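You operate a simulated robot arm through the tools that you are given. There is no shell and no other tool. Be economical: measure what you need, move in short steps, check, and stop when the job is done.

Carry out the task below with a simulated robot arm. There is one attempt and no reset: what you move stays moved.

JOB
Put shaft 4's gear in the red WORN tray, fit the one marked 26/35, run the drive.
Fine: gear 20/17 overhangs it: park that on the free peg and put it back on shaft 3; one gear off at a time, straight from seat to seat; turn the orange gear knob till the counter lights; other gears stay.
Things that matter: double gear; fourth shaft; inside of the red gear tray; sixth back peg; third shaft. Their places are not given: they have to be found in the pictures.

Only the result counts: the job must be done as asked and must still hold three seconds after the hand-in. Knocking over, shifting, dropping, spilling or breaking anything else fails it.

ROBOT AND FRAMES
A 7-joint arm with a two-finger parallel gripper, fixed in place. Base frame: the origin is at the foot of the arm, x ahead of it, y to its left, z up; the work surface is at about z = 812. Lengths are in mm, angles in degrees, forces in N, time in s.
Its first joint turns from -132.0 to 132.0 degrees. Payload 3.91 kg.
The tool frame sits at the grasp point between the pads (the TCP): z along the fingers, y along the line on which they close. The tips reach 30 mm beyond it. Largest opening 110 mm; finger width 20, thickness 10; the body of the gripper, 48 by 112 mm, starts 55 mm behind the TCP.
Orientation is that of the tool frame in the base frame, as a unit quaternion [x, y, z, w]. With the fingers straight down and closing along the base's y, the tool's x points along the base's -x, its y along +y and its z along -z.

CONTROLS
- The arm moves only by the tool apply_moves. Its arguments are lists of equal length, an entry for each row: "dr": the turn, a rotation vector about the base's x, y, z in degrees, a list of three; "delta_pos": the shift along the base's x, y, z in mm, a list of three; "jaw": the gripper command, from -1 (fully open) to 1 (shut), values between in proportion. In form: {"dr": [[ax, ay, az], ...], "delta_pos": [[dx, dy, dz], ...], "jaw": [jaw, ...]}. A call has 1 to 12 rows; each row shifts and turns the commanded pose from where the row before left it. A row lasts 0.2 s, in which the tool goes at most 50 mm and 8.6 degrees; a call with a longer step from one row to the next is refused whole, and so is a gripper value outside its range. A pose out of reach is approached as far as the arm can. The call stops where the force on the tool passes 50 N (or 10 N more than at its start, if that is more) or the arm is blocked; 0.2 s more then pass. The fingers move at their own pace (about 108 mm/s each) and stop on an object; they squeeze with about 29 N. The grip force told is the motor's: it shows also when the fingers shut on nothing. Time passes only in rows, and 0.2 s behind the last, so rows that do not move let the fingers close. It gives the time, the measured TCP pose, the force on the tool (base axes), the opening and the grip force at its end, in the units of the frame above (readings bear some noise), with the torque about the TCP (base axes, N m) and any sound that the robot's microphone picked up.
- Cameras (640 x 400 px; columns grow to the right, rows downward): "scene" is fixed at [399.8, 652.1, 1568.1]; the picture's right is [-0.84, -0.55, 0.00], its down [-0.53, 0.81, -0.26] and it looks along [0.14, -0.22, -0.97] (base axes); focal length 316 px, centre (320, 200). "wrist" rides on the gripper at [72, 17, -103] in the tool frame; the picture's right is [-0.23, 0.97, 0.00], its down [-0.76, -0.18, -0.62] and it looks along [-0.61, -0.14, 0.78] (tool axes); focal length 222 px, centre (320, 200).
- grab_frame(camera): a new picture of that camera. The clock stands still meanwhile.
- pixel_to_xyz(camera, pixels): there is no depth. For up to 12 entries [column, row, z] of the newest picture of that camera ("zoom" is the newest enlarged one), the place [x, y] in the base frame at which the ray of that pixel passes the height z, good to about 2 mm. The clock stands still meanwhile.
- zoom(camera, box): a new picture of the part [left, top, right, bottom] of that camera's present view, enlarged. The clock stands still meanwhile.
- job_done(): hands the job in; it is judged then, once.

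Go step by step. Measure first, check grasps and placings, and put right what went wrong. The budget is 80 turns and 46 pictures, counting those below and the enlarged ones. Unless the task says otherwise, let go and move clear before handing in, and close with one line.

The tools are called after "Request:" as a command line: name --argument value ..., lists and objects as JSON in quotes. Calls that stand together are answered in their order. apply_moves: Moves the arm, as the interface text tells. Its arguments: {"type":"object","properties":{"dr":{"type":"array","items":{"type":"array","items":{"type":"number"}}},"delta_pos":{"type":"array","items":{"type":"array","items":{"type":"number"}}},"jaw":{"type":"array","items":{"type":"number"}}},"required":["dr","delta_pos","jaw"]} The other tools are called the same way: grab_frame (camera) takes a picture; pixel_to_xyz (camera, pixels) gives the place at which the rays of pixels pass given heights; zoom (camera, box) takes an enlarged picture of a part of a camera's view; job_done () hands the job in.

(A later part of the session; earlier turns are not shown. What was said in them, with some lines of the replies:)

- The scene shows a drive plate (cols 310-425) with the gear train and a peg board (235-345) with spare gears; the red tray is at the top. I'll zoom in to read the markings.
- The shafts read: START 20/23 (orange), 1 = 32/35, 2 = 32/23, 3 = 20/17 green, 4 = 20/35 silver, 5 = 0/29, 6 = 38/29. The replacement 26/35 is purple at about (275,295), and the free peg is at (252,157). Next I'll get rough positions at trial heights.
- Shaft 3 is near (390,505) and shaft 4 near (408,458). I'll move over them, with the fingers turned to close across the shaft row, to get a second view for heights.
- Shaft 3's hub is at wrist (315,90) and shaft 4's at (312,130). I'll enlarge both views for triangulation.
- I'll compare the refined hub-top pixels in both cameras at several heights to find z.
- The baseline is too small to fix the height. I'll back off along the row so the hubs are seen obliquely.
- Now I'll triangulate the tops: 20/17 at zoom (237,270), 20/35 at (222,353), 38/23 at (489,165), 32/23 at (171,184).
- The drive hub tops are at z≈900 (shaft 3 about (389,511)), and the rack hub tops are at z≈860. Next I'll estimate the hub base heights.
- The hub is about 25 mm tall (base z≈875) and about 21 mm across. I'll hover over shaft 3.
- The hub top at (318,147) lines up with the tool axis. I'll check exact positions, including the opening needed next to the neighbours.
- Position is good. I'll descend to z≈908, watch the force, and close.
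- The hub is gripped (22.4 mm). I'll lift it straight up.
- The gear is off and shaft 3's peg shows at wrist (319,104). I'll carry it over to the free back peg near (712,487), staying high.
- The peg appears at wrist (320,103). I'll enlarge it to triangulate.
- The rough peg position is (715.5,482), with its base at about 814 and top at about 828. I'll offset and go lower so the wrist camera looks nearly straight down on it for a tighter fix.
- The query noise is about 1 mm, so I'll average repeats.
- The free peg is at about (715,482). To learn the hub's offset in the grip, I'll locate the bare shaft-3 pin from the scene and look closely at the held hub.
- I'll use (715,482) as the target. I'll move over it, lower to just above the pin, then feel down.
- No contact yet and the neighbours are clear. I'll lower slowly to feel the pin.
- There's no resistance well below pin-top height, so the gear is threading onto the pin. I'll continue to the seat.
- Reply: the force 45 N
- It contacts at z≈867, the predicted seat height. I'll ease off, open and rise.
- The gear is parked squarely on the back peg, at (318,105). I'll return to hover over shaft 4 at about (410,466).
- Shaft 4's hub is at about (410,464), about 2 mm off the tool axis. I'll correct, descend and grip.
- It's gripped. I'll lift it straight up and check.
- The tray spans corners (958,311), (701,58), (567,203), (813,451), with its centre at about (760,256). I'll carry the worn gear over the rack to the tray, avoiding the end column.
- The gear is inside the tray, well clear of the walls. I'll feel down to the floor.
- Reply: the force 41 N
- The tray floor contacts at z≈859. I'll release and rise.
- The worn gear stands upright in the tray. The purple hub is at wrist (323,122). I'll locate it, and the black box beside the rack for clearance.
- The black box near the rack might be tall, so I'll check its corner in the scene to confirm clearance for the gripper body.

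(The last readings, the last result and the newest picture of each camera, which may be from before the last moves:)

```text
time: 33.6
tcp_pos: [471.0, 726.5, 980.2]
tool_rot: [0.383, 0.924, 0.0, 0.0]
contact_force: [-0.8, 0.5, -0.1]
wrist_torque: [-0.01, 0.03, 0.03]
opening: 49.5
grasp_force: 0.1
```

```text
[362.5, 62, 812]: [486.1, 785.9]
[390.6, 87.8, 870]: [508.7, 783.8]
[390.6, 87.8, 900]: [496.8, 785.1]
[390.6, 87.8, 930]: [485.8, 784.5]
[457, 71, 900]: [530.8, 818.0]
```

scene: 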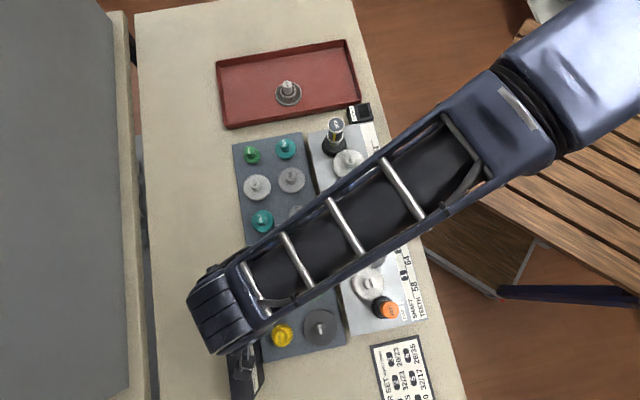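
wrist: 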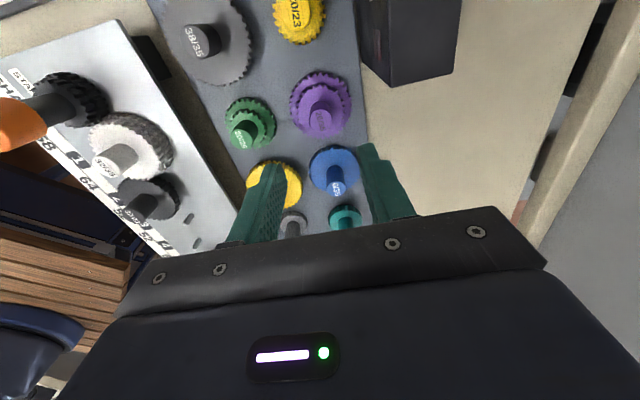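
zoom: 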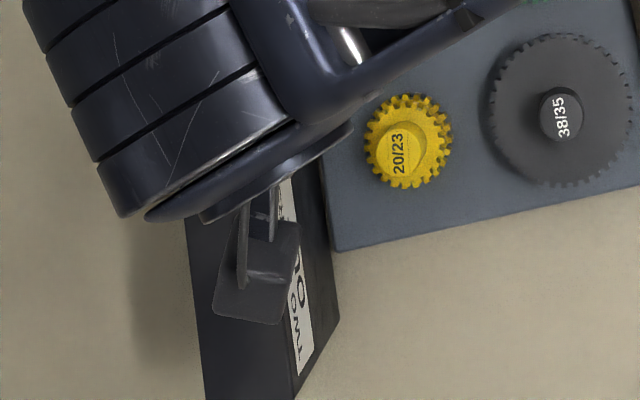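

The box top is only at z≈915, with its corner at (487,786), so the gripper clears it. The purple hub is practically on the tool axis. I'll descend to z≈868 and grip.

Request:
apply_moves --dr '[[0, 0, 0], [0, 0, 0], [0, 0, 0], [0, 0, 0], [0, 0, 0], [0, 0, 0], [0, 0, 0], [0, 0, 0]]' --delta_pos '[[0.3, -0.7, -40], [0, 0, -30], [0, 0, -25], [0, 0, -16], [0, 0, 0], [0, 0, 0], [0, 0, 0], [0, 0, 0]]' --jaw '[0.1, 0.1, 0.1, 0.1, 0.1, 1, 1, 1]'

Request:
grab_frame --camera "wrist"

```text
time: 35.4
tcp_pos: [472.3, 722.5, 869.6]
tool_rot: [0.383, 0.924, 0.001, 0.0]
contact_force: [0.6, -0.1, 0.3]
wrist_torque: [0.01, -0.05, 0.01]
opening: 22.6
grasp_force: 28.6
```

```text
12 pictures are left
```

wrist: 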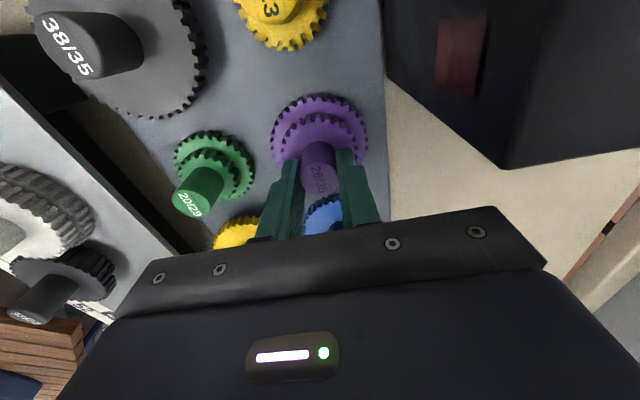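

The purple gear is gripped like the previous ones. I'll lift it straight up and go to a hover offset from shaft 4, so the camera can look down on the bare pin.

Request:
apply_moves --dr '[[0, 0, 0], [0, 0, 0], [0, 0, 0], [0, 0, 0], [0, 0, 0], [0, 0, 0], [0, 0, 0], [0, 0, 0], [0, 0, 0], [0, 0, 0], [0, 0, 0], [0, 0, 0]]' --delta_pos '[[0, 0, 8], [0, 0, 20], [0, 0, 40], [0, 0, 40], [0, 0, 30], [-4, -48, 0], [-4, -48, 0], [-4, -48, 0], [-4, -48, 0], [-4, -48, 0], [-8, -48, 0], [0, 0, 0]]' --jaw '[1, 1, 1, 1, 1, 1, 1, 1, 1, 1, 1, 1]'

Request:
zoom --camera "wrist" --box '[240, 20, 400, 120]'

```text
time: 38.0
tcp_pos: [438.5, 435.9, 1006.7]
tool_rot: [0.384, 0.924, 0.0, 0.0]
contact_force: [0.1, 0.9, -1.7]
wrist_torque: [-0.03, 0.01, -0.02]
opening: 22.5
grasp_force: 28.9
```

```text
4.00 times, centred on (320, 70) of wrist
```

zoom: 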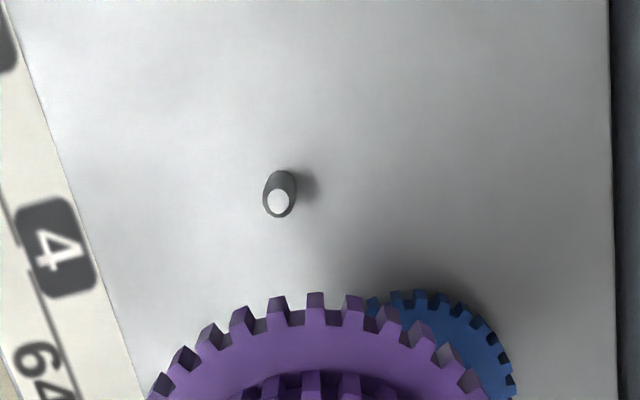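

Request:
apply_moves --dr '[[0, 0, 0]]' --delta_pos '[[0, 0, 0]]' --jaw '[1]'

Request:
pixel_to_xyz --camera "wrist" --pixels '[[309.5, 70.5, 868], [309.5, 70.5, 868], [309.5, 70.5, 868], [309.5, 70.5, 868], [309.5, 70.5, 868], [309.5, 70.5, 868], [310.2, 66.7, 854], [310.2, 66.7, 854], [310.2, 66.7, 854], [310.2, 66.7, 854]]'

```text
time: 38.4
tcp_pos: [440.2, 436.0, 1007.0]
tool_rot: [0.382, 0.924, 0.0, 0.0]
contact_force: [0.5, 0.4, -1.4]
wrist_torque: [0.02, 0.05, -0.02]
opening: 22.4
grasp_force: 28.8
```

```text
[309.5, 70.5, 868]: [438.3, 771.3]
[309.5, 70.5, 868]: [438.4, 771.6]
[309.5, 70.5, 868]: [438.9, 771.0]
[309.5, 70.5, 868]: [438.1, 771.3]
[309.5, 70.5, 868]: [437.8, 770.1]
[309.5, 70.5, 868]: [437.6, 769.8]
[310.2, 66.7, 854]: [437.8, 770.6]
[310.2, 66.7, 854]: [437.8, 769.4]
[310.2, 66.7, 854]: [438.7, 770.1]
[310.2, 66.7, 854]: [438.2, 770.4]
```

Those queries used the old full frame, so I'll query against the newest enlarged picture instead.

Request:
pixel_to_xyz --camera "zoom" --pixels '[[278, 202, 868], [278, 202, 868], [278, 202, 868], [278, 202, 868], [278, 202, 868], [278, 202, 868], [281, 187, 854], [281, 187, 854], [281, 187, 854], [281, 187, 854]]'

```text
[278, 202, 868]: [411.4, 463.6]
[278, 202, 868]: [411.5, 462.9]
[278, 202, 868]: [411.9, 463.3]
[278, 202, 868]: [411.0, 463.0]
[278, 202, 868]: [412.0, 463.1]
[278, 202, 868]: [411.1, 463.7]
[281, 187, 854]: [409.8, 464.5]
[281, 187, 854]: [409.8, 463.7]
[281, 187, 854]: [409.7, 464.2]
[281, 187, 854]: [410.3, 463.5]
```

The shaft-4 pin is at (410.8,463.6), with the TCP at (438.4,436.2). I'll move over it and lower to just above the pin.

Request:
apply_moves --dr '[[0, 0, 0], [0, 0, 0], [0, 0, 0], [0, 0, 0], [0, 0, 0]]' --delta_pos '[[-26.9, 26.7, 0], [0, 0, -35], [0, 0, -30], [0, 0, -10], [0, 0, 0]]' --jaw '[1, 1, 1, 1, 1]'

Request:
apply_moves --dr '[[0, 0, 0], [0, 0, 0], [0, 0, 0], [0, 0, 0], [0, 0, 0]]' --delta_pos '[[0, 0, -2], [0, 0, -2], [0, 0, -2], [0, 0, -2], [0, 0, 0]]' --jaw '[1, 1, 1, 1, 1]'

```text
time: 39.6
tcp_pos: [418.0, 464.1, 932.7]
tool_rot: [0.383, 0.924, 0.0, 0.0]
contact_force: [-0.9, -0.5, -0.6]
wrist_torque: [0.01, 0.01, 0.0]
opening: 22.6
grasp_force: 29.3
```

```text
time: 40.8
tcp_pos: [417.1, 463.6, 924.7]
tool_rot: [0.382, 0.924, 0.0, 0.0]
contact_force: [-14.3, -1.6, 24.7]
wrist_torque: [-0.09, 1.0, 0.0]
opening: 22.7
grasp_force: 29.4
```

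The reading shows x=417.5 rather than 411.5, and it's touching the pin off-centre. I'll raise, shift x by -6, and re-check.

Request:
apply_moves --dr '[[0, 0, 0], [0, 0, 0], [0, 0, 0], [0, 0, 0]]' --delta_pos '[[0, 0, 8], [-3, 0, 0], [-3.2, -0.4, 0], [0, 0, 0]]' --jaw '[1, 1, 1, 1]'

Request:
apply_moves --dr '[[0, 0, 0]]' --delta_pos '[[0, 0, 0]]' --jaw '[1]'

Request:
grab_frame --camera "wrist"

```text
time: 41.8
tcp_pos: [411.5, 463.4, 933.0]
tool_rot: [0.383, 0.924, 0.0, 0.0]
contact_force: [0.0, 0.9, -0.7]
wrist_torque: [0.02, 0.0, 0.02]
opening: 22.8
grasp_force: 29.2
```

```text
time: 42.2
tcp_pos: [410.9, 461.9, 931.6]
tool_rot: [0.383, 0.924, 0.0, 0.0]
contact_force: [0.0, 0.4, -0.5]
wrist_torque: [-0.01, 0.03, -0.01]
opening: 22.5
grasp_force: 29.0
```

```text
10 pictures are left
```

wrist: 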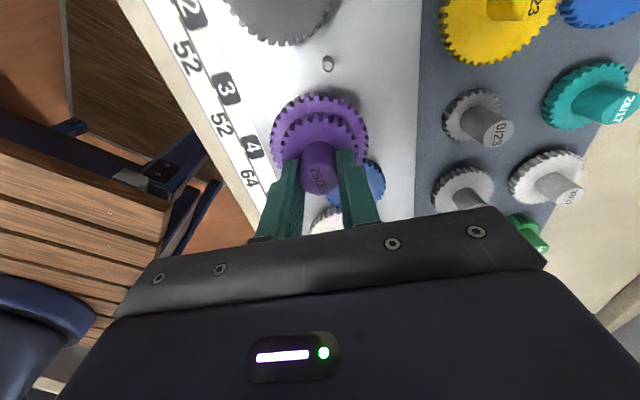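

Grip unchanged; the TCP at about (411.3,463) is on target. I'll lower gently.

Request:
apply_moves --dr '[[0, 0, 0], [0, 0, 0], [0, 0, 0], [0, 0, 0], [0, 0, 0], [0, 0, 0]]' --delta_pos '[[0, 0, -2], [0, 0, -2], [0, 0, -2], [0, 0, -2], [0, 0, -2], [0, 0, 0]]' --jaw '[1, 1, 1, 1, 1, 1]'

```text
time: 43.6
tcp_pos: [410.9, 462.6, 920.4]
tool_rot: [0.383, 0.924, 0.001, 0.0]
contact_force: [0.6, -3.6, 0.4]
wrist_torque: [-0.18, 0.03, 0.03]
opening: 22.4
grasp_force: 28.5
```

It's threading, with only 3.6 N sideways. I'll continue toward the mesh and seat.

Request:
apply_moves --dr '[[0, 0, 0], [0, 0, 0], [0, 0, 0], [0, 0, 0], [0, 0, 0], [0, 0, 0]]' --delta_pos '[[0, -0.3, -1.5], [0, 0, -1.5], [0, 0, -1.5], [0, 0, -1.5], [0, 0, -1.5], [0, 0, 0]]' --jaw '[1, 1, 1, 1, 1, 1]'

```text
time: 45.0
tcp_pos: [411.7, 462.5, 912.1]
tool_rot: [0.383, 0.924, 0.0, 0.0]
contact_force: [11.1, -12.9, 4.9]
wrist_torque: [-0.67, -0.61, 0.01]
opening: 22.9
grasp_force: 29.1
```

It's nearly down, with 17 N of side load toward (+x,-y). I'll comply by 0.7 mm and continue.

Request:
apply_moves --dr '[[0, 0, 0], [0, 0, 0], [0, 0, 0], [0, 0, 0], [0, 0, 0]]' --delta_pos '[[0.7, -0.8, 0], [0, 0, -1], [0, 0, -1], [0, 0, -1], [0, 0, 0]]' --jaw '[1, 1, 1, 1, 1]'

```text
time: 46.2
tcp_pos: [413.0, 463.4, 909.7]
tool_rot: [0.382, 0.924, 0.001, 0.001]
contact_force: [-0.4, -0.3, -1.2]
wrist_torque: [0.01, 0.06, 0.01]
opening: 22.7
grasp_force: 29.0
```

Request:
apply_moves --dr '[[0, 0, 0], [0, 0, 0], [0, 0, 0], [0, 0, 0]]' --delta_pos '[[0, 0, -1], [0, 0, -1], [0, 0, -1], [0, 0, 0]]' --jaw '[1, 1, 1, 1]'

```text
time: 47.2
tcp_pos: [413.0, 461.3, 908.3]
tool_rot: [0.383, 0.924, -0.001, -0.002]
contact_force: [0.4, 0.5, -1.0]
wrist_torque: [0.01, 0.0, 0.0]
opening: 22.9
grasp_force: 29.4
```

Request:
apply_moves --dr '[[0, 0, 0], [0, 0, 0], [0, 0, 0], [0, 0, 0], [0, 0, 0]]' --delta_pos '[[0, 0, -0.7], [0, 0, -0.7], [0, 0, -0.7], [0, 0, -0.7], [0, 0, -0.7]]' --jaw '[1, 1, 1, 1, 1]'

```text
time: 48.4
tcp_pos: [411.5, 462.5, 903.8]
tool_rot: [0.382, 0.924, 0.002, 0.001]
contact_force: [-0.4, -2.3, 40.8]
wrist_torque: [-0.08, 0.18, 0.0]
opening: 22.9
grasp_force: 29.0
```

It's firmly seated at z≈904. I'll release, rise and inspect.

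Request:
apply_moves --dr '[[0, 0, 0], [0, 0, 0], [0, 0, 0], [0, 0, 0], [0, 0, 0], [0, 0, 0], [0, 0, 0]]' --delta_pos '[[0, 0, 1], [0, 0, 0], [0, 0, 0], [0, 0, 25], [0, 0, 35], [0, 0, 40], [0, 0, 0]]' --jaw '[1, 0.1, 0.1, 0.1, 0.1, 0.1, 0.1]'

Request:
zoom --camera "wrist" --box '[240, 40, 420, 210]'

```text
time: 50.0
tcp_pos: [413.0, 464.5, 1006.0]
tool_rot: [0.383, 0.924, 0.0, 0.0]
contact_force: [-0.1, 0.8, -0.1]
wrist_torque: [0.03, -0.04, 0.02]
opening: 49.5
grasp_force: 0.2
```

```text
2.35 times, centred on (330, 125) of wrist
```

zoom: 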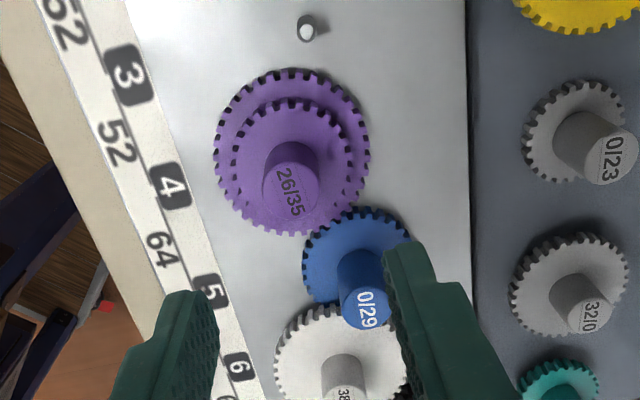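

The purple gear is flat on shaft 4 and meshed with the blue gear. I'll return to the parked green gear at about (715.5,481.5).

Request:
apply_moves --dr '[[0, 0, 0], [0, 0, 0], [0, 0, 0], [0, 0, 0], [0, 0, 0], [0, 0, 0], [0, 0, 0], [0, 0, 0], [0, 0, 0], [0, 0, 0], [0, 0, 0]]' --delta_pos '[[38, 2, 0], [38, 2, 0], [38, 2, 0], [38, 2, 0], [38, 2, 0], [38, 2, 0], [38, 2, 0], [37, 4, 0], [0, 0, -28], [0, 0, 0], [0, 0, 0]]' --jaw '[0.1, 0.1, 0.1, 0.1, 0.1, 0.1, 0.1, 0.1, 0.1, 0.1, 0.1]'

Request:
grab_frame --camera "wrist"

```text
time: 52.4
tcp_pos: [712.6, 480.7, 976.9]
tool_rot: [0.383, 0.924, 0.0, 0.0]
contact_force: [0.1, 0.5, 0.9]
wrist_torque: [-0.03, 0.02, -0.01]
opening: 49.7
grasp_force: 0.1
```

```text
8 pictures are left
```

wrist: 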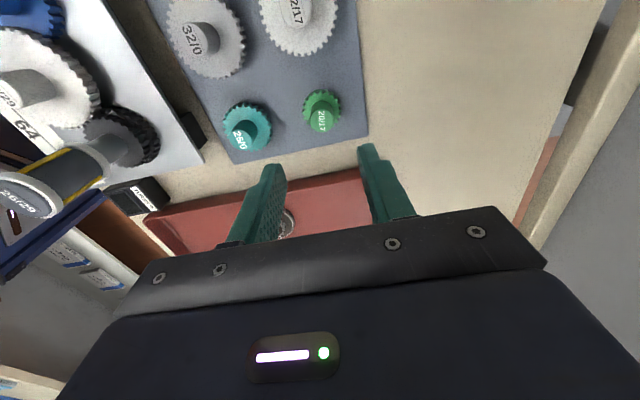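

The green hub is at (321,118); the reading and picture both say I'm about 3 mm short in x. I'll correct, descend to z≈868 and grip.

Request:
apply_moves --dr '[[0, 0, 0], [0, 0, 0], [0, 0, 0], [0, 0, 0], [0, 0, 0], [0, 0, 0], [0, 0, 0], [0, 0, 0]]' --delta_pos '[[3.2, 0.6, -40], [0, 0, -30], [0, 0, -25], [0, 0, -13], [0, 0, 0], [0, 0, 0], [0, 0, 0], [0, 0, 0]]' --jaw '[0.1, 0.1, 0.1, 0.1, 0.1, 1, 1, 1]'

```text
time: 54.2
tcp_pos: [718.1, 482.1, 868.7]
tool_rot: [0.383, 0.924, -0.002, -0.001]
contact_force: [-29.5, -27.2, 9.4]
wrist_torque: [-0.99, 1.17, 0.1]
opening: 22.8
grasp_force: 28.4
```

It's gripped, but with about 40 N side load along the closing axis. I'll ease over, then lift.

Request:
apply_moves --dr '[[0, 0, 0], [0, 0, 0], [0, 0, 0]]' --delta_pos '[[-0.8, -0.8, 0], [-0.8, -0.8, 0], [0, 0, 0]]' --jaw '[1, 1, 1]'

```text
time: 55.0
tcp_pos: [717.0, 481.2, 869.8]
tool_rot: [0.383, 0.924, 0.001, 0.0]
contact_force: [-9.9, -6.5, -0.7]
wrist_torque: [-0.24, 0.45, 0.03]
opening: 22.6
grasp_force: 29.3
```

Request:
apply_moves --dr '[[0, 0, 0], [0, 0, 0], [0, 0, 0], [0, 0, 0], [0, 0, 0], [0, 0, 0], [0, 0, 0], [0, 0, 0], [0, 0, 0], [0, 0, 0], [0, 0, 0], [0, 0, 0]]' --delta_pos '[[-0.4, -0.3, 8], [0, 0, 20], [0, 0, 40], [0, 0, 45], [-43, 0, 10], [-43, 0, 0], [-43, 0, 0], [-43, 0, 0], [-43, 0, 0], [-43, 2, 0], [-43, 2, 0], [0, 0, 0]]' --jaw '[1, 1, 1, 1, 1, 1, 1, 1, 1, 1, 1, 1]'

Request:
apply_moves --dr '[[0, 0, 0], [0, 0, 0], [0, 0, 0]]' --delta_pos '[[0, 0, -20], [0, 0, -20], [0, 0, 0]]' --jaw '[1, 1, 1]'

Request:
grab_frame --camera "wrist"

```text
time: 57.6
tcp_pos: [412.5, 482.6, 992.0]
tool_rot: [0.384, 0.924, 0.001, 0.0]
contact_force: [-0.8, -0.4, 0.3]
wrist_torque: [0.02, 0.0, 0.03]
opening: 22.6
grasp_force: 29.1
```

```text
time: 58.4
tcp_pos: [414.6, 483.0, 953.8]
tool_rot: [0.383, 0.924, 0.002, -0.001]
contact_force: [-2.2, 3.5, 50.8]
wrist_torque: [-0.3, 0.4, -0.05]
opening: 22.8
grasp_force: 29.2
```

```text
7 pictures are left
```

wrist: 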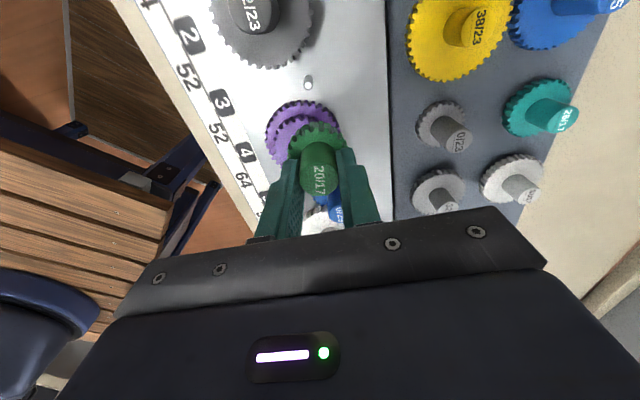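

I lowered a bit too far here: the green gear touched the purple hub top (50 N). I'll raise at once, and locate the shaft-3 pin at (308,83) from this picture.

Request:
pixel_to_xyz --camera "wrist" --pixels '[[308, 84, 868], [308, 84, 868], [308, 84, 868], [308, 84, 868]]'

Request:
apply_moves --dr '[[0, 0, 0], [0, 0, 0], [0, 0, 0]]' --delta_pos '[[0, 0, 15], [0, 0, 20], [0, 0, 0]]' --jaw '[1, 1, 1]'

Request:
zoom --camera "wrist" --box '[240, 60, 400, 210]'

```text
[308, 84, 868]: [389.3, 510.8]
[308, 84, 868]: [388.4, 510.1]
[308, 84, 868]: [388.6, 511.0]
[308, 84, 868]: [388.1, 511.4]
```

```text
time: 59.2
tcp_pos: [414.3, 481.3, 984.9]
tool_rot: [0.383, 0.924, 0.0, 0.0]
contact_force: [-0.2, -0.2, 0.0]
wrist_torque: [0.04, 0.02, 0.0]
opening: 22.4
grasp_force: 29.0
```

```text
2.67 times, centred on (320, 135) of wrist
```

zoom: 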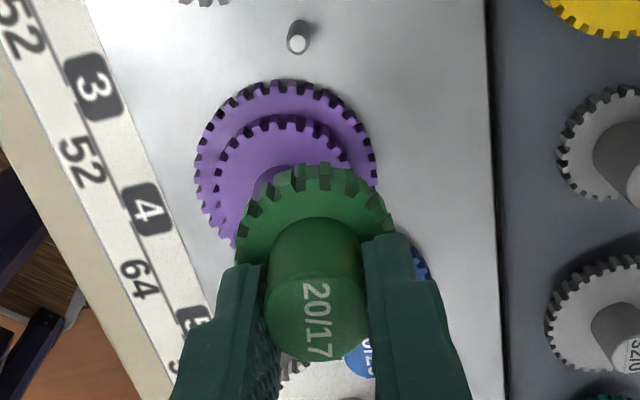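

The gear is still level in the grip. I'll shift over shaft 3 and average the readings.

Request:
apply_moves --dr '[[0, 0, 0], [0, 0, 0], [0, 0, 0], [0, 0, 0]]' --delta_pos '[[-25.2, 27.2, 0], [0, 0, -30], [0, 0, -20], [0, 0, 0]]' --jaw '[1, 1, 1, 1]'

Request:
apply_moves --dr '[[0, 0, 0]]' --delta_pos '[[0, 0, 0]]' --jaw '[1]'

Request:
apply_moves --dr '[[0, 0, 0]]' --delta_pos '[[0, 0, 0]]' --jaw '[1]'

```text
time: 60.2
tcp_pos: [391.2, 508.5, 938.4]
tool_rot: [0.382, 0.924, -0.001, 0.0]
contact_force: [-0.5, 0.5, 0.5]
wrist_torque: [0.01, 0.01, 0.03]
opening: 22.5
grasp_force: 29.1
```

```text
time: 60.6
tcp_pos: [391.3, 509.9, 938.4]
tool_rot: [0.383, 0.924, 0.0, 0.0]
contact_force: [-0.1, 0.7, 0.2]
wrist_torque: [0.0, 0.01, -0.03]
opening: 22.5
grasp_force: 29.4
```

```text
time: 61.0
tcp_pos: [392.1, 508.9, 938.3]
tool_rot: [0.383, 0.924, 0.0, 0.0]
contact_force: [-0.2, -0.2, -0.7]
wrist_torque: [-0.03, -0.01, 0.0]
opening: 22.7
grasp_force: 29.5
```

The average is (391.5,509.1) and the target is about (389.3,510.9). I'll correct and feel downward.

Request:
apply_moves --dr '[[0, 0, 0], [0, 0, 0], [0, 0, 0], [0, 0, 0], [0, 0, 0], [0, 0, 0], [0, 0, 0], [0, 0, 0]]' --delta_pos '[[-2.1, 1.7, 0], [0, 0, -6], [0, 0, -4], [0, 0, -3], [0, 0, -2], [0, 0, -2], [0, 0, -2], [0, 0, 0]]' --jaw '[1, 1, 1, 1, 1, 1, 1, 1]'

```text
time: 62.8
tcp_pos: [389.1, 511.0, 918.4]
tool_rot: [0.384, 0.923, 0.0, 0.0]
contact_force: [10.3, -15.9, 13.1]
wrist_torque: [-0.82, -0.55, 0.04]
opening: 22.7
grasp_force: 28.9
```

Side load is (10,-16) N, as with the purple gear. I'll comply that way and continue slowly.

Request:
apply_moves --dr '[[0, 0, 0], [0, 0, 0], [0, 0, 0], [0, 0, 0], [0, 0, 0]]' --delta_pos '[[0.6, -0.9, 0], [0, 0, 0], [0, 0, -1], [0, 0, -1], [0, 0, 0]]' --jaw '[1, 1, 1, 1, 1]'

```text
time: 64.0
tcp_pos: [390.0, 510.5, 915.4]
tool_rot: [0.382, 0.924, 0.0, 0.001]
contact_force: [11.9, -8.3, -3.8]
wrist_torque: [-0.35, -0.58, -0.05]
opening: 22.4
grasp_force: 29.3
```

Request:
apply_moves --dr '[[0, 0, 0], [0, 0, 0], [0, 0, 0], [0, 0, 0], [0, 0, 0], [0, 0, 0], [0, 0, 0]]' --delta_pos '[[0.6, -0.4, 0], [0, 0, -1], [0, 0, -1], [0, 0, -1], [0, 0, -1], [0, 0, -1], [0, 0, 0]]' --jaw '[1, 1, 1, 1, 1, 1, 1]'

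```text
time: 65.6
tcp_pos: [389.3, 510.7, 909.5]
tool_rot: [0.382, 0.924, 0.001, 0.0]
contact_force: [10.9, -17.0, 5.5]
wrist_torque: [-0.81, -0.53, 0.02]
opening: 22.6
grasp_force: 29.0
```

Request:
apply_moves --dr '[[0, 0, 0], [0, 0, 0], [0, 0, 0], [0, 0, 0], [0, 0, 0], [0, 0, 0], [0, 0, 0]]' --delta_pos '[[0.5, -0.8, 0], [0, 0, -1], [0, 0, -1], [0, 0, -1], [0, 0, -1], [0, 0, -1], [0, 0, -1]]' --jaw '[1, 1, 1, 1, 1, 1, 1]'

```text
time: 67.2
tcp_pos: [390.1, 510.5, 905.8]
tool_rot: [0.383, 0.924, 0.001, 0.0]
contact_force: [-1.9, -4.3, 8.6]
wrist_torque: [-0.05, 0.15, 0.04]
opening: 22.5
grasp_force: 28.6
```

Request:
apply_moves --dr '[[0, 0, 0], [0, 0, 0], [0, 0, 0]]' --delta_pos '[[0, 0, -1], [0, 0, -1], [0, 0, -1]]' --jaw '[1, 1, 1]'

```text
time: 68.0
tcp_pos: [389.4, 510.9, 904.0]
tool_rot: [0.382, 0.924, 0.002, 0.0]
contact_force: [-3.2, -12.5, 17.0]
wrist_torque: [-0.25, 0.35, 0.08]
opening: 22.5
grasp_force: 29.5
stopped in row 3: the force on the tool passed its limit at 53 N (the readings are from after the stop); the commanded pose is now the measured one
```

It's seated at z≈904, similar to the purple gear. I'll release, rise and inspect.

Request:
apply_moves --dr '[[0, 0, 0], [0, 0, 0], [0, 0, 0], [0, 0, 0], [0, 0, 0], [0, 0, 0], [0, 0, 0]]' --delta_pos '[[0, 0, 0], [0, 0, 0], [0, 0, 0], [0, 0, 25], [0, 0, 35], [0, 0, 40], [0, 0, 0]]' --jaw '[0.1, 0.1, 0.1, 0.1, 0.1, 0.1, 0.1]'

Request:
zoom --camera "wrist" --box '[220, 20, 420, 200]'

```text
time: 69.6
tcp_pos: [390.2, 512.2, 1006.2]
tool_rot: [0.383, 0.924, 0.001, -0.001]
contact_force: [0.2, 0.0, 0.1]
wrist_torque: [0.0, 0.01, 0.02]
opening: 49.5
grasp_force: 0.0
```

```text
2.22 times, centred on (320, 110) of wrist
```

zoom: 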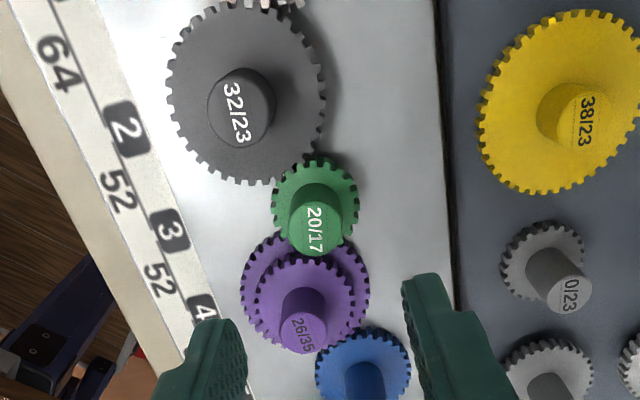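

Both gears are seated and meshed (32/23 – 20/17 – 26/35 – 0/29). Next is the orange knob: I'll move to hover near (253,616).

Request:
apply_moves --dr '[[0, 0, 0], [0, 0, 0], [0, 0, 0], [0, 0, 0], [0, 0, 0], [0, 0, 0]]' --delta_pos '[[-30, 22, 18], [-30, 22, 18], [-30, 22, 10], [-30, 22, 0], [-17, 15, 0], [0, 0, 0]]' --jaw '[-0.3, -0.3, -0.3, -0.3, -0.3, -0.3]'

Request:
grab_frame --camera "wrist"

Request:
pixel_to_xyz --camera "scene" --pixels '[[390.6, 310, 900], [390.6, 310, 920], [390.6, 310, 940], [390.6, 310, 960]]'

```text
time: 71.0
tcp_pos: [248.9, 612.8, 1048.5]
tool_rot: [0.384, 0.923, 0.002, 0.0]
contact_force: [-0.2, 0.6, -0.7]
wrist_torque: [0.0, 0.0, 0.01]
opening: 71.6
grasp_force: 0.1
```

```text
4 pictures are left
```

wrist: 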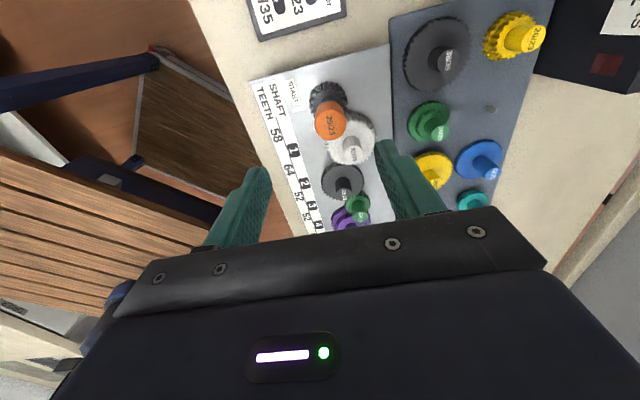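

```text
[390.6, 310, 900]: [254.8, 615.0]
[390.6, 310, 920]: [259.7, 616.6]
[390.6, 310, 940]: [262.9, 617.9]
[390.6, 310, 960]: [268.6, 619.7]
```

Request:
pixel_to_xyz --camera "wrist" --pixels '[[331, 122, 900], [331, 122, 920], [331, 122, 940], [331, 122, 960], [316, 122, 930], [346, 122, 930], [327, 95, 870], [327, 95, 870], [327, 95, 860]]'

Request:
pixel_to_xyz --camera "scene" --pixels '[[390.6, 310, 930], [390.6, 310, 930], [383, 308, 870], [383, 308, 870]]'

```text
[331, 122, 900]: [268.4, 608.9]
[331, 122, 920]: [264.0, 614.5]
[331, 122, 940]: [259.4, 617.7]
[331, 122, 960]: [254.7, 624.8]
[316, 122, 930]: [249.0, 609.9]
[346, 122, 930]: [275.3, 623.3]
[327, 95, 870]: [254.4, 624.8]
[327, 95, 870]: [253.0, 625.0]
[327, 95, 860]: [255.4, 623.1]
```

```text
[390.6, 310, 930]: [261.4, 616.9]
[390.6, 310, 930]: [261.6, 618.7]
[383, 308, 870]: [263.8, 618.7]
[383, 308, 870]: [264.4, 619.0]
```

The knob top is at about (261.3,616.5,930), about 30 mm across. I'll move above it and read the pose.

Request:
apply_moves --dr '[[0, 0, 0], [0, 0, 0], [0, 0, 0], [0, 0, 0]]' --delta_pos '[[10.5, 3, -30], [0, 0, -30], [0, 0, -20], [0, 0, 0]]' --jaw '[0, 0, 0, 0]'

Request:
apply_moves --dr '[[0, 0, 0]]' --delta_pos '[[0, 0, 0]]' --jaw '[0]'

```text
time: 72.0
tcp_pos: [264.3, 616.3, 969.0]
tool_rot: [0.383, 0.924, 0.002, 0.0]
contact_force: [0.1, 0.8, -0.6]
wrist_torque: [-0.01, 0.02, 0.0]
opening: 54.8
grasp_force: 0.0
```

```text
time: 72.4
tcp_pos: [264.5, 615.3, 968.7]
tool_rot: [0.383, 0.924, 0.002, 0.0]
contact_force: [-0.1, -0.8, 0.0]
wrist_torque: [0.0, 0.0, 0.01]
opening: 55.0
grasp_force: 0.1
```

Request:
apply_moves --dr '[[0, 0, 0], [0, 0, 0], [0, 0, 0], [0, 0, 0], [0, 0, 0], [0, 0, 0]]' --delta_pos '[[-3, 0.7, -15], [0, 0, -15], [0, 0, -13], [0, 0, 0], [0, 0, 0], [0, 0, 0]]' --jaw '[0, 0, 0, 0.9, 1, 1]'

Request:
grab_frame --camera "wrist"

```text
time: 73.8
tcp_pos: [261.2, 616.1, 925.1]
tool_rot: [0.382, 0.924, -0.001, 0.0]
contact_force: [-13.4, -18.4, -6.9]
wrist_torque: [-0.7, 0.42, -0.07]
opening: 31.9
grasp_force: 45.1
```

```text
3 pictures are left
```

wrist: 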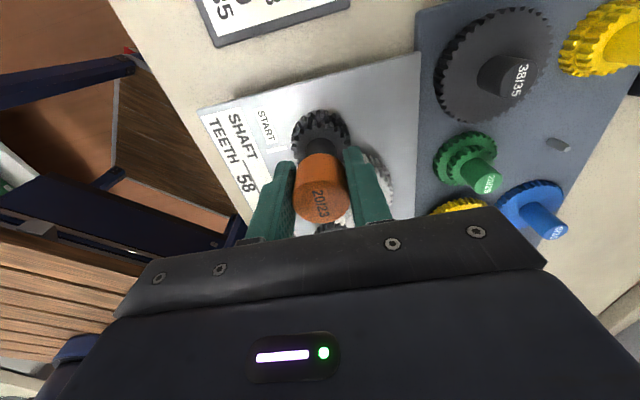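

The knob is gripped (31.9 mm). I'll relieve the side load and try a small turn to feel how freely the train runs.

Request:
apply_moves --dr '[[0, 0, 0], [0, 0, 0], [0, 0, 4], [0, 0, 4], [0, 0, 4], [0, 0, 0]]' --delta_pos '[[-0.7, -0.9, 0], [0, 0, 0], [0, 0, 0], [0, 0, 0], [0, 0, 0], [0, 0, 0]]' --jaw '[1, 1, 1, 1, 1, 1]'

```text
time: 75.2
tcp_pos: [260.7, 615.7, 926.3]
tool_rot: [0.284, 0.959, 0.0, 0.0]
contact_force: [-12.1, -10.2, -46.7]
wrist_torque: [-0.29, 0.3, -0.05]
opening: 31.9
grasp_force: 44.9
```

It turns freely (torque ≈0), but there's a 47 N downward pull. I'll relieve that by lowering slightly and easing sideways.

Request:
apply_moves --dr '[[0, 0, 0], [0, 0, 0]]' --delta_pos '[[-0.6, -0.5, -1.2], [0, 0, 0]]' --jaw '[1, 1]'

```text
time: 75.8
tcp_pos: [259.7, 616.0, 926.6]
tool_rot: [0.285, 0.959, 0.002, -0.001]
contact_force: [-2.3, -10.8, -22.5]
wrist_torque: [-1.07, -0.21, -0.01]
opening: 32.0
grasp_force: 44.8
```

Request:
apply_moves --dr '[[0, 0, 0], [0, 0, 0], [0, 0, 8], [0, 0, 8], [0, 0, 8], [0, 0, 8], [0, 0, 8], [0, 0, 0]]' --delta_pos '[[0, -0.5, -1], [0, 0, 0], [0, 0, 0], [0, 0, 0], [0, 0, 0], [0, 0, 0], [0, 0, 0], [0, 0, 0]]' --jaw '[1, 1, 1, 1, 1, 1, 1, 1]'

```text
time: 77.6
tcp_pos: [259.4, 614.6, 925.9]
tool_rot: [-0.061, 0.998, 0.002, 0.0]
contact_force: [2.8, -27.6, 39.9]
wrist_torque: [-1.07, 0.03, -0.05]
opening: 31.7
grasp_force: 45.1
```

The turn tracks well; I'll relieve the y and z loads and keep turning.

Request:
apply_moves --dr '[[0, 0, 0], [0, 0, 8], [0, 0, 8], [0, 0, 8], [0, 0, 8], [0, 0, 8], [0, 0, 8], [0, 0, 0]]' --delta_pos '[[0, -1, 0.8], [0, 0, 0], [0, 0, 0], [0, 0, 0], [0, 0, 0], [0, 0, 0], [0, 0, 0], [0, 0, 0]]' --jaw '[1, 1, 1, 1, 1, 1, 1, 1]'

Request:
zoom --camera "scene" --box '[310, 95, 430, 325]'

```text
time: 79.4
tcp_pos: [260.4, 613.0, 925.2]
tool_rot: [-0.464, 0.886, 0.0, -0.002]
contact_force: [9.8, -29.1, 13.7]
wrist_torque: [-0.3, -0.49, -0.07]
opening: 32.1
grasp_force: 44.5
```

```text
1.74 times, centred on (370, 210) of scene
```

zoom: 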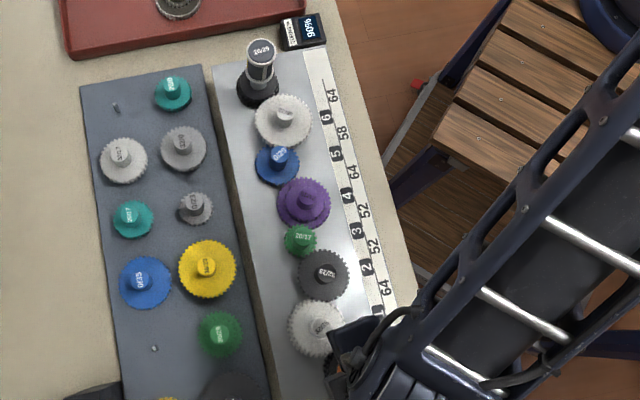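

The counter reads 90 %, so the drive is running. I'll turn another ~24° with relief of the side load, then check.

Request:
apply_moves --dr '[[0, 0, 0], [0, 0, 6], [0, 0, 6], [0, 0, 6], [0, 0, 6], [0, 0, 0]]' --delta_pos '[[0.3, -0.9, 0.3], [0, 0, 0], [0, 0, 0], [0, 0, 0], [0, 0, 0], [0, 0, 0]]' --jaw '[1, 1, 1, 1, 1, 1]'

Request:
zoom --camera "scene" --box '[310, 95, 430, 325]'

```text
time: 80.8
tcp_pos: [260.5, 613.5, 926.7]
tool_rot: [-0.636, 0.772, 0.0, -0.001]
contact_force: [16.8, -22.2, 0.8]
wrist_torque: [-0.01, -0.3, -0.08]
opening: 32.1
grasp_force: 45.2
```

```text
1.74 times, centred on (370, 210) of scene
```

zoom: 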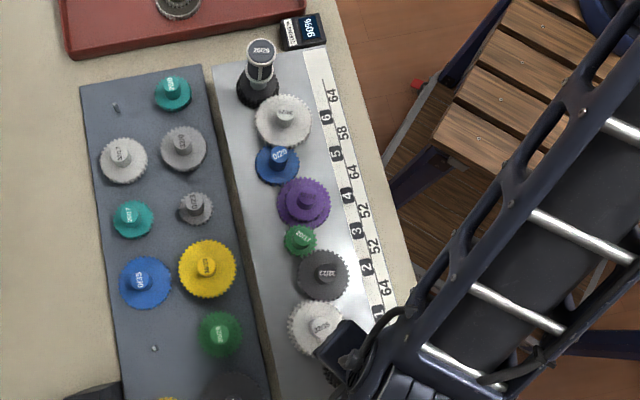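

It still reads exactly 90 % after a further 24°. That matches the gear train's ratio (23/35·32/32·32/20·17/35·35/29·38/26 ≈ 0.90), so the counter is lit and showing turns out per turn in. I'll turn a little more for margin and relieve the load.

Request:
apply_moves --dr '[[0, 0, 0], [0, 0, 6], [0, 0, 6], [0, 0, 6], [0, 0, 6], [0, 0, 6], [0, 0, 6], [0, 0, 0]]' --delta_pos '[[0.6, -0.7, 0], [0, 0, 0], [0, 0, 0], [0, 0, 0], [0, 0, 0], [0, 0, 0], [0, 0, 0], [0, 0, 0]]' --jaw '[1, 1, 1, 1, 1, 1, 1, 1]'

```text
time: 82.6
tcp_pos: [263.1, 613.5, 925.4]
tool_rot: [0.843, -0.538, 0.0, 0.0]
contact_force: [42.3, 12.5, 0.9]
wrist_torque: [0.28, -0.56, -0.14]
opening: 31.7
grasp_force: 45.0
```

I'll relieve the side load, release the knob and rise clear.

Request:
apply_moves --dr '[[0, 0, 0], [0, 0, 0], [0, 0, 0], [0, 0, 0], [0, 0, 0], [0, 0, 0], [0, 0, 0], [0, 0, 0], [0, 0, 0]]' --delta_pos '[[1.4, 0.4, 0], [0, 0, 0], [0, 0, 0], [0, 0, 0], [0, 0, 0], [0, 0, 25], [0, 0, 40], [0, 0, 50], [0, 0, 0]]' --jaw '[1, 1, 0.1, 0.1, 0.1, 0.1, 0.1, 0.1, 0.1]'

Request:
apply_moves --dr '[[0, 0, 0], [0, 0, 0], [0, 0, 0], [0, 0, 0]]' --delta_pos '[[0, 40, 20], [0, 40, 20], [0, 40, 0], [0, 0, 0]]' --jaw '[0.1, 0.1, 0.1, 0.1]'

Request:
zoom --camera "scene" --box '[215, 50, 425, 330]'

```text
time: 84.6
tcp_pos: [263.0, 613.9, 1040.2]
tool_rot: [0.843, -0.537, 0.0, 0.002]
contact_force: [0.3, 0.8, -0.2]
wrist_torque: [0.0, 0.01, 0.0]
opening: 49.3
grasp_force: 0.0
```

```text
time: 85.6
tcp_pos: [262.4, 733.8, 1078.2]
tool_rot: [0.843, -0.538, 0.0, 0.002]
contact_force: [-0.7, -0.2, 0.4]
wrist_torque: [0.05, 0.0, 0.01]
opening: 49.5
grasp_force: 0.0
```

```text
1.43 times, centred on (320, 190) of scene
```

zoom: 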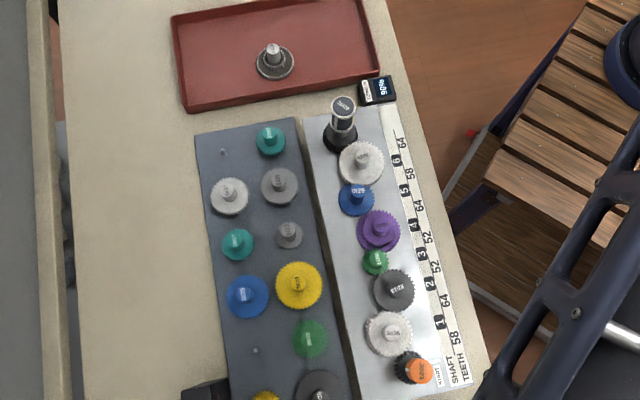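

The counter is lit at 90 %. The worn gear is in the red tray, 26/35 is on shaft 4, 20/17 is back on shaft 3, the other gears are in place, and the gripper is clear. Handing in.

Request:
job_done

```text
The job is handed in.
```

The 20/35 gear from shaft 4 is in the red WORN tray, 26/35 is on shaft 4 and 20/17 is back on shaft 3; I turned the orange knob until the counter lit, reading 90%, and handed the job in.
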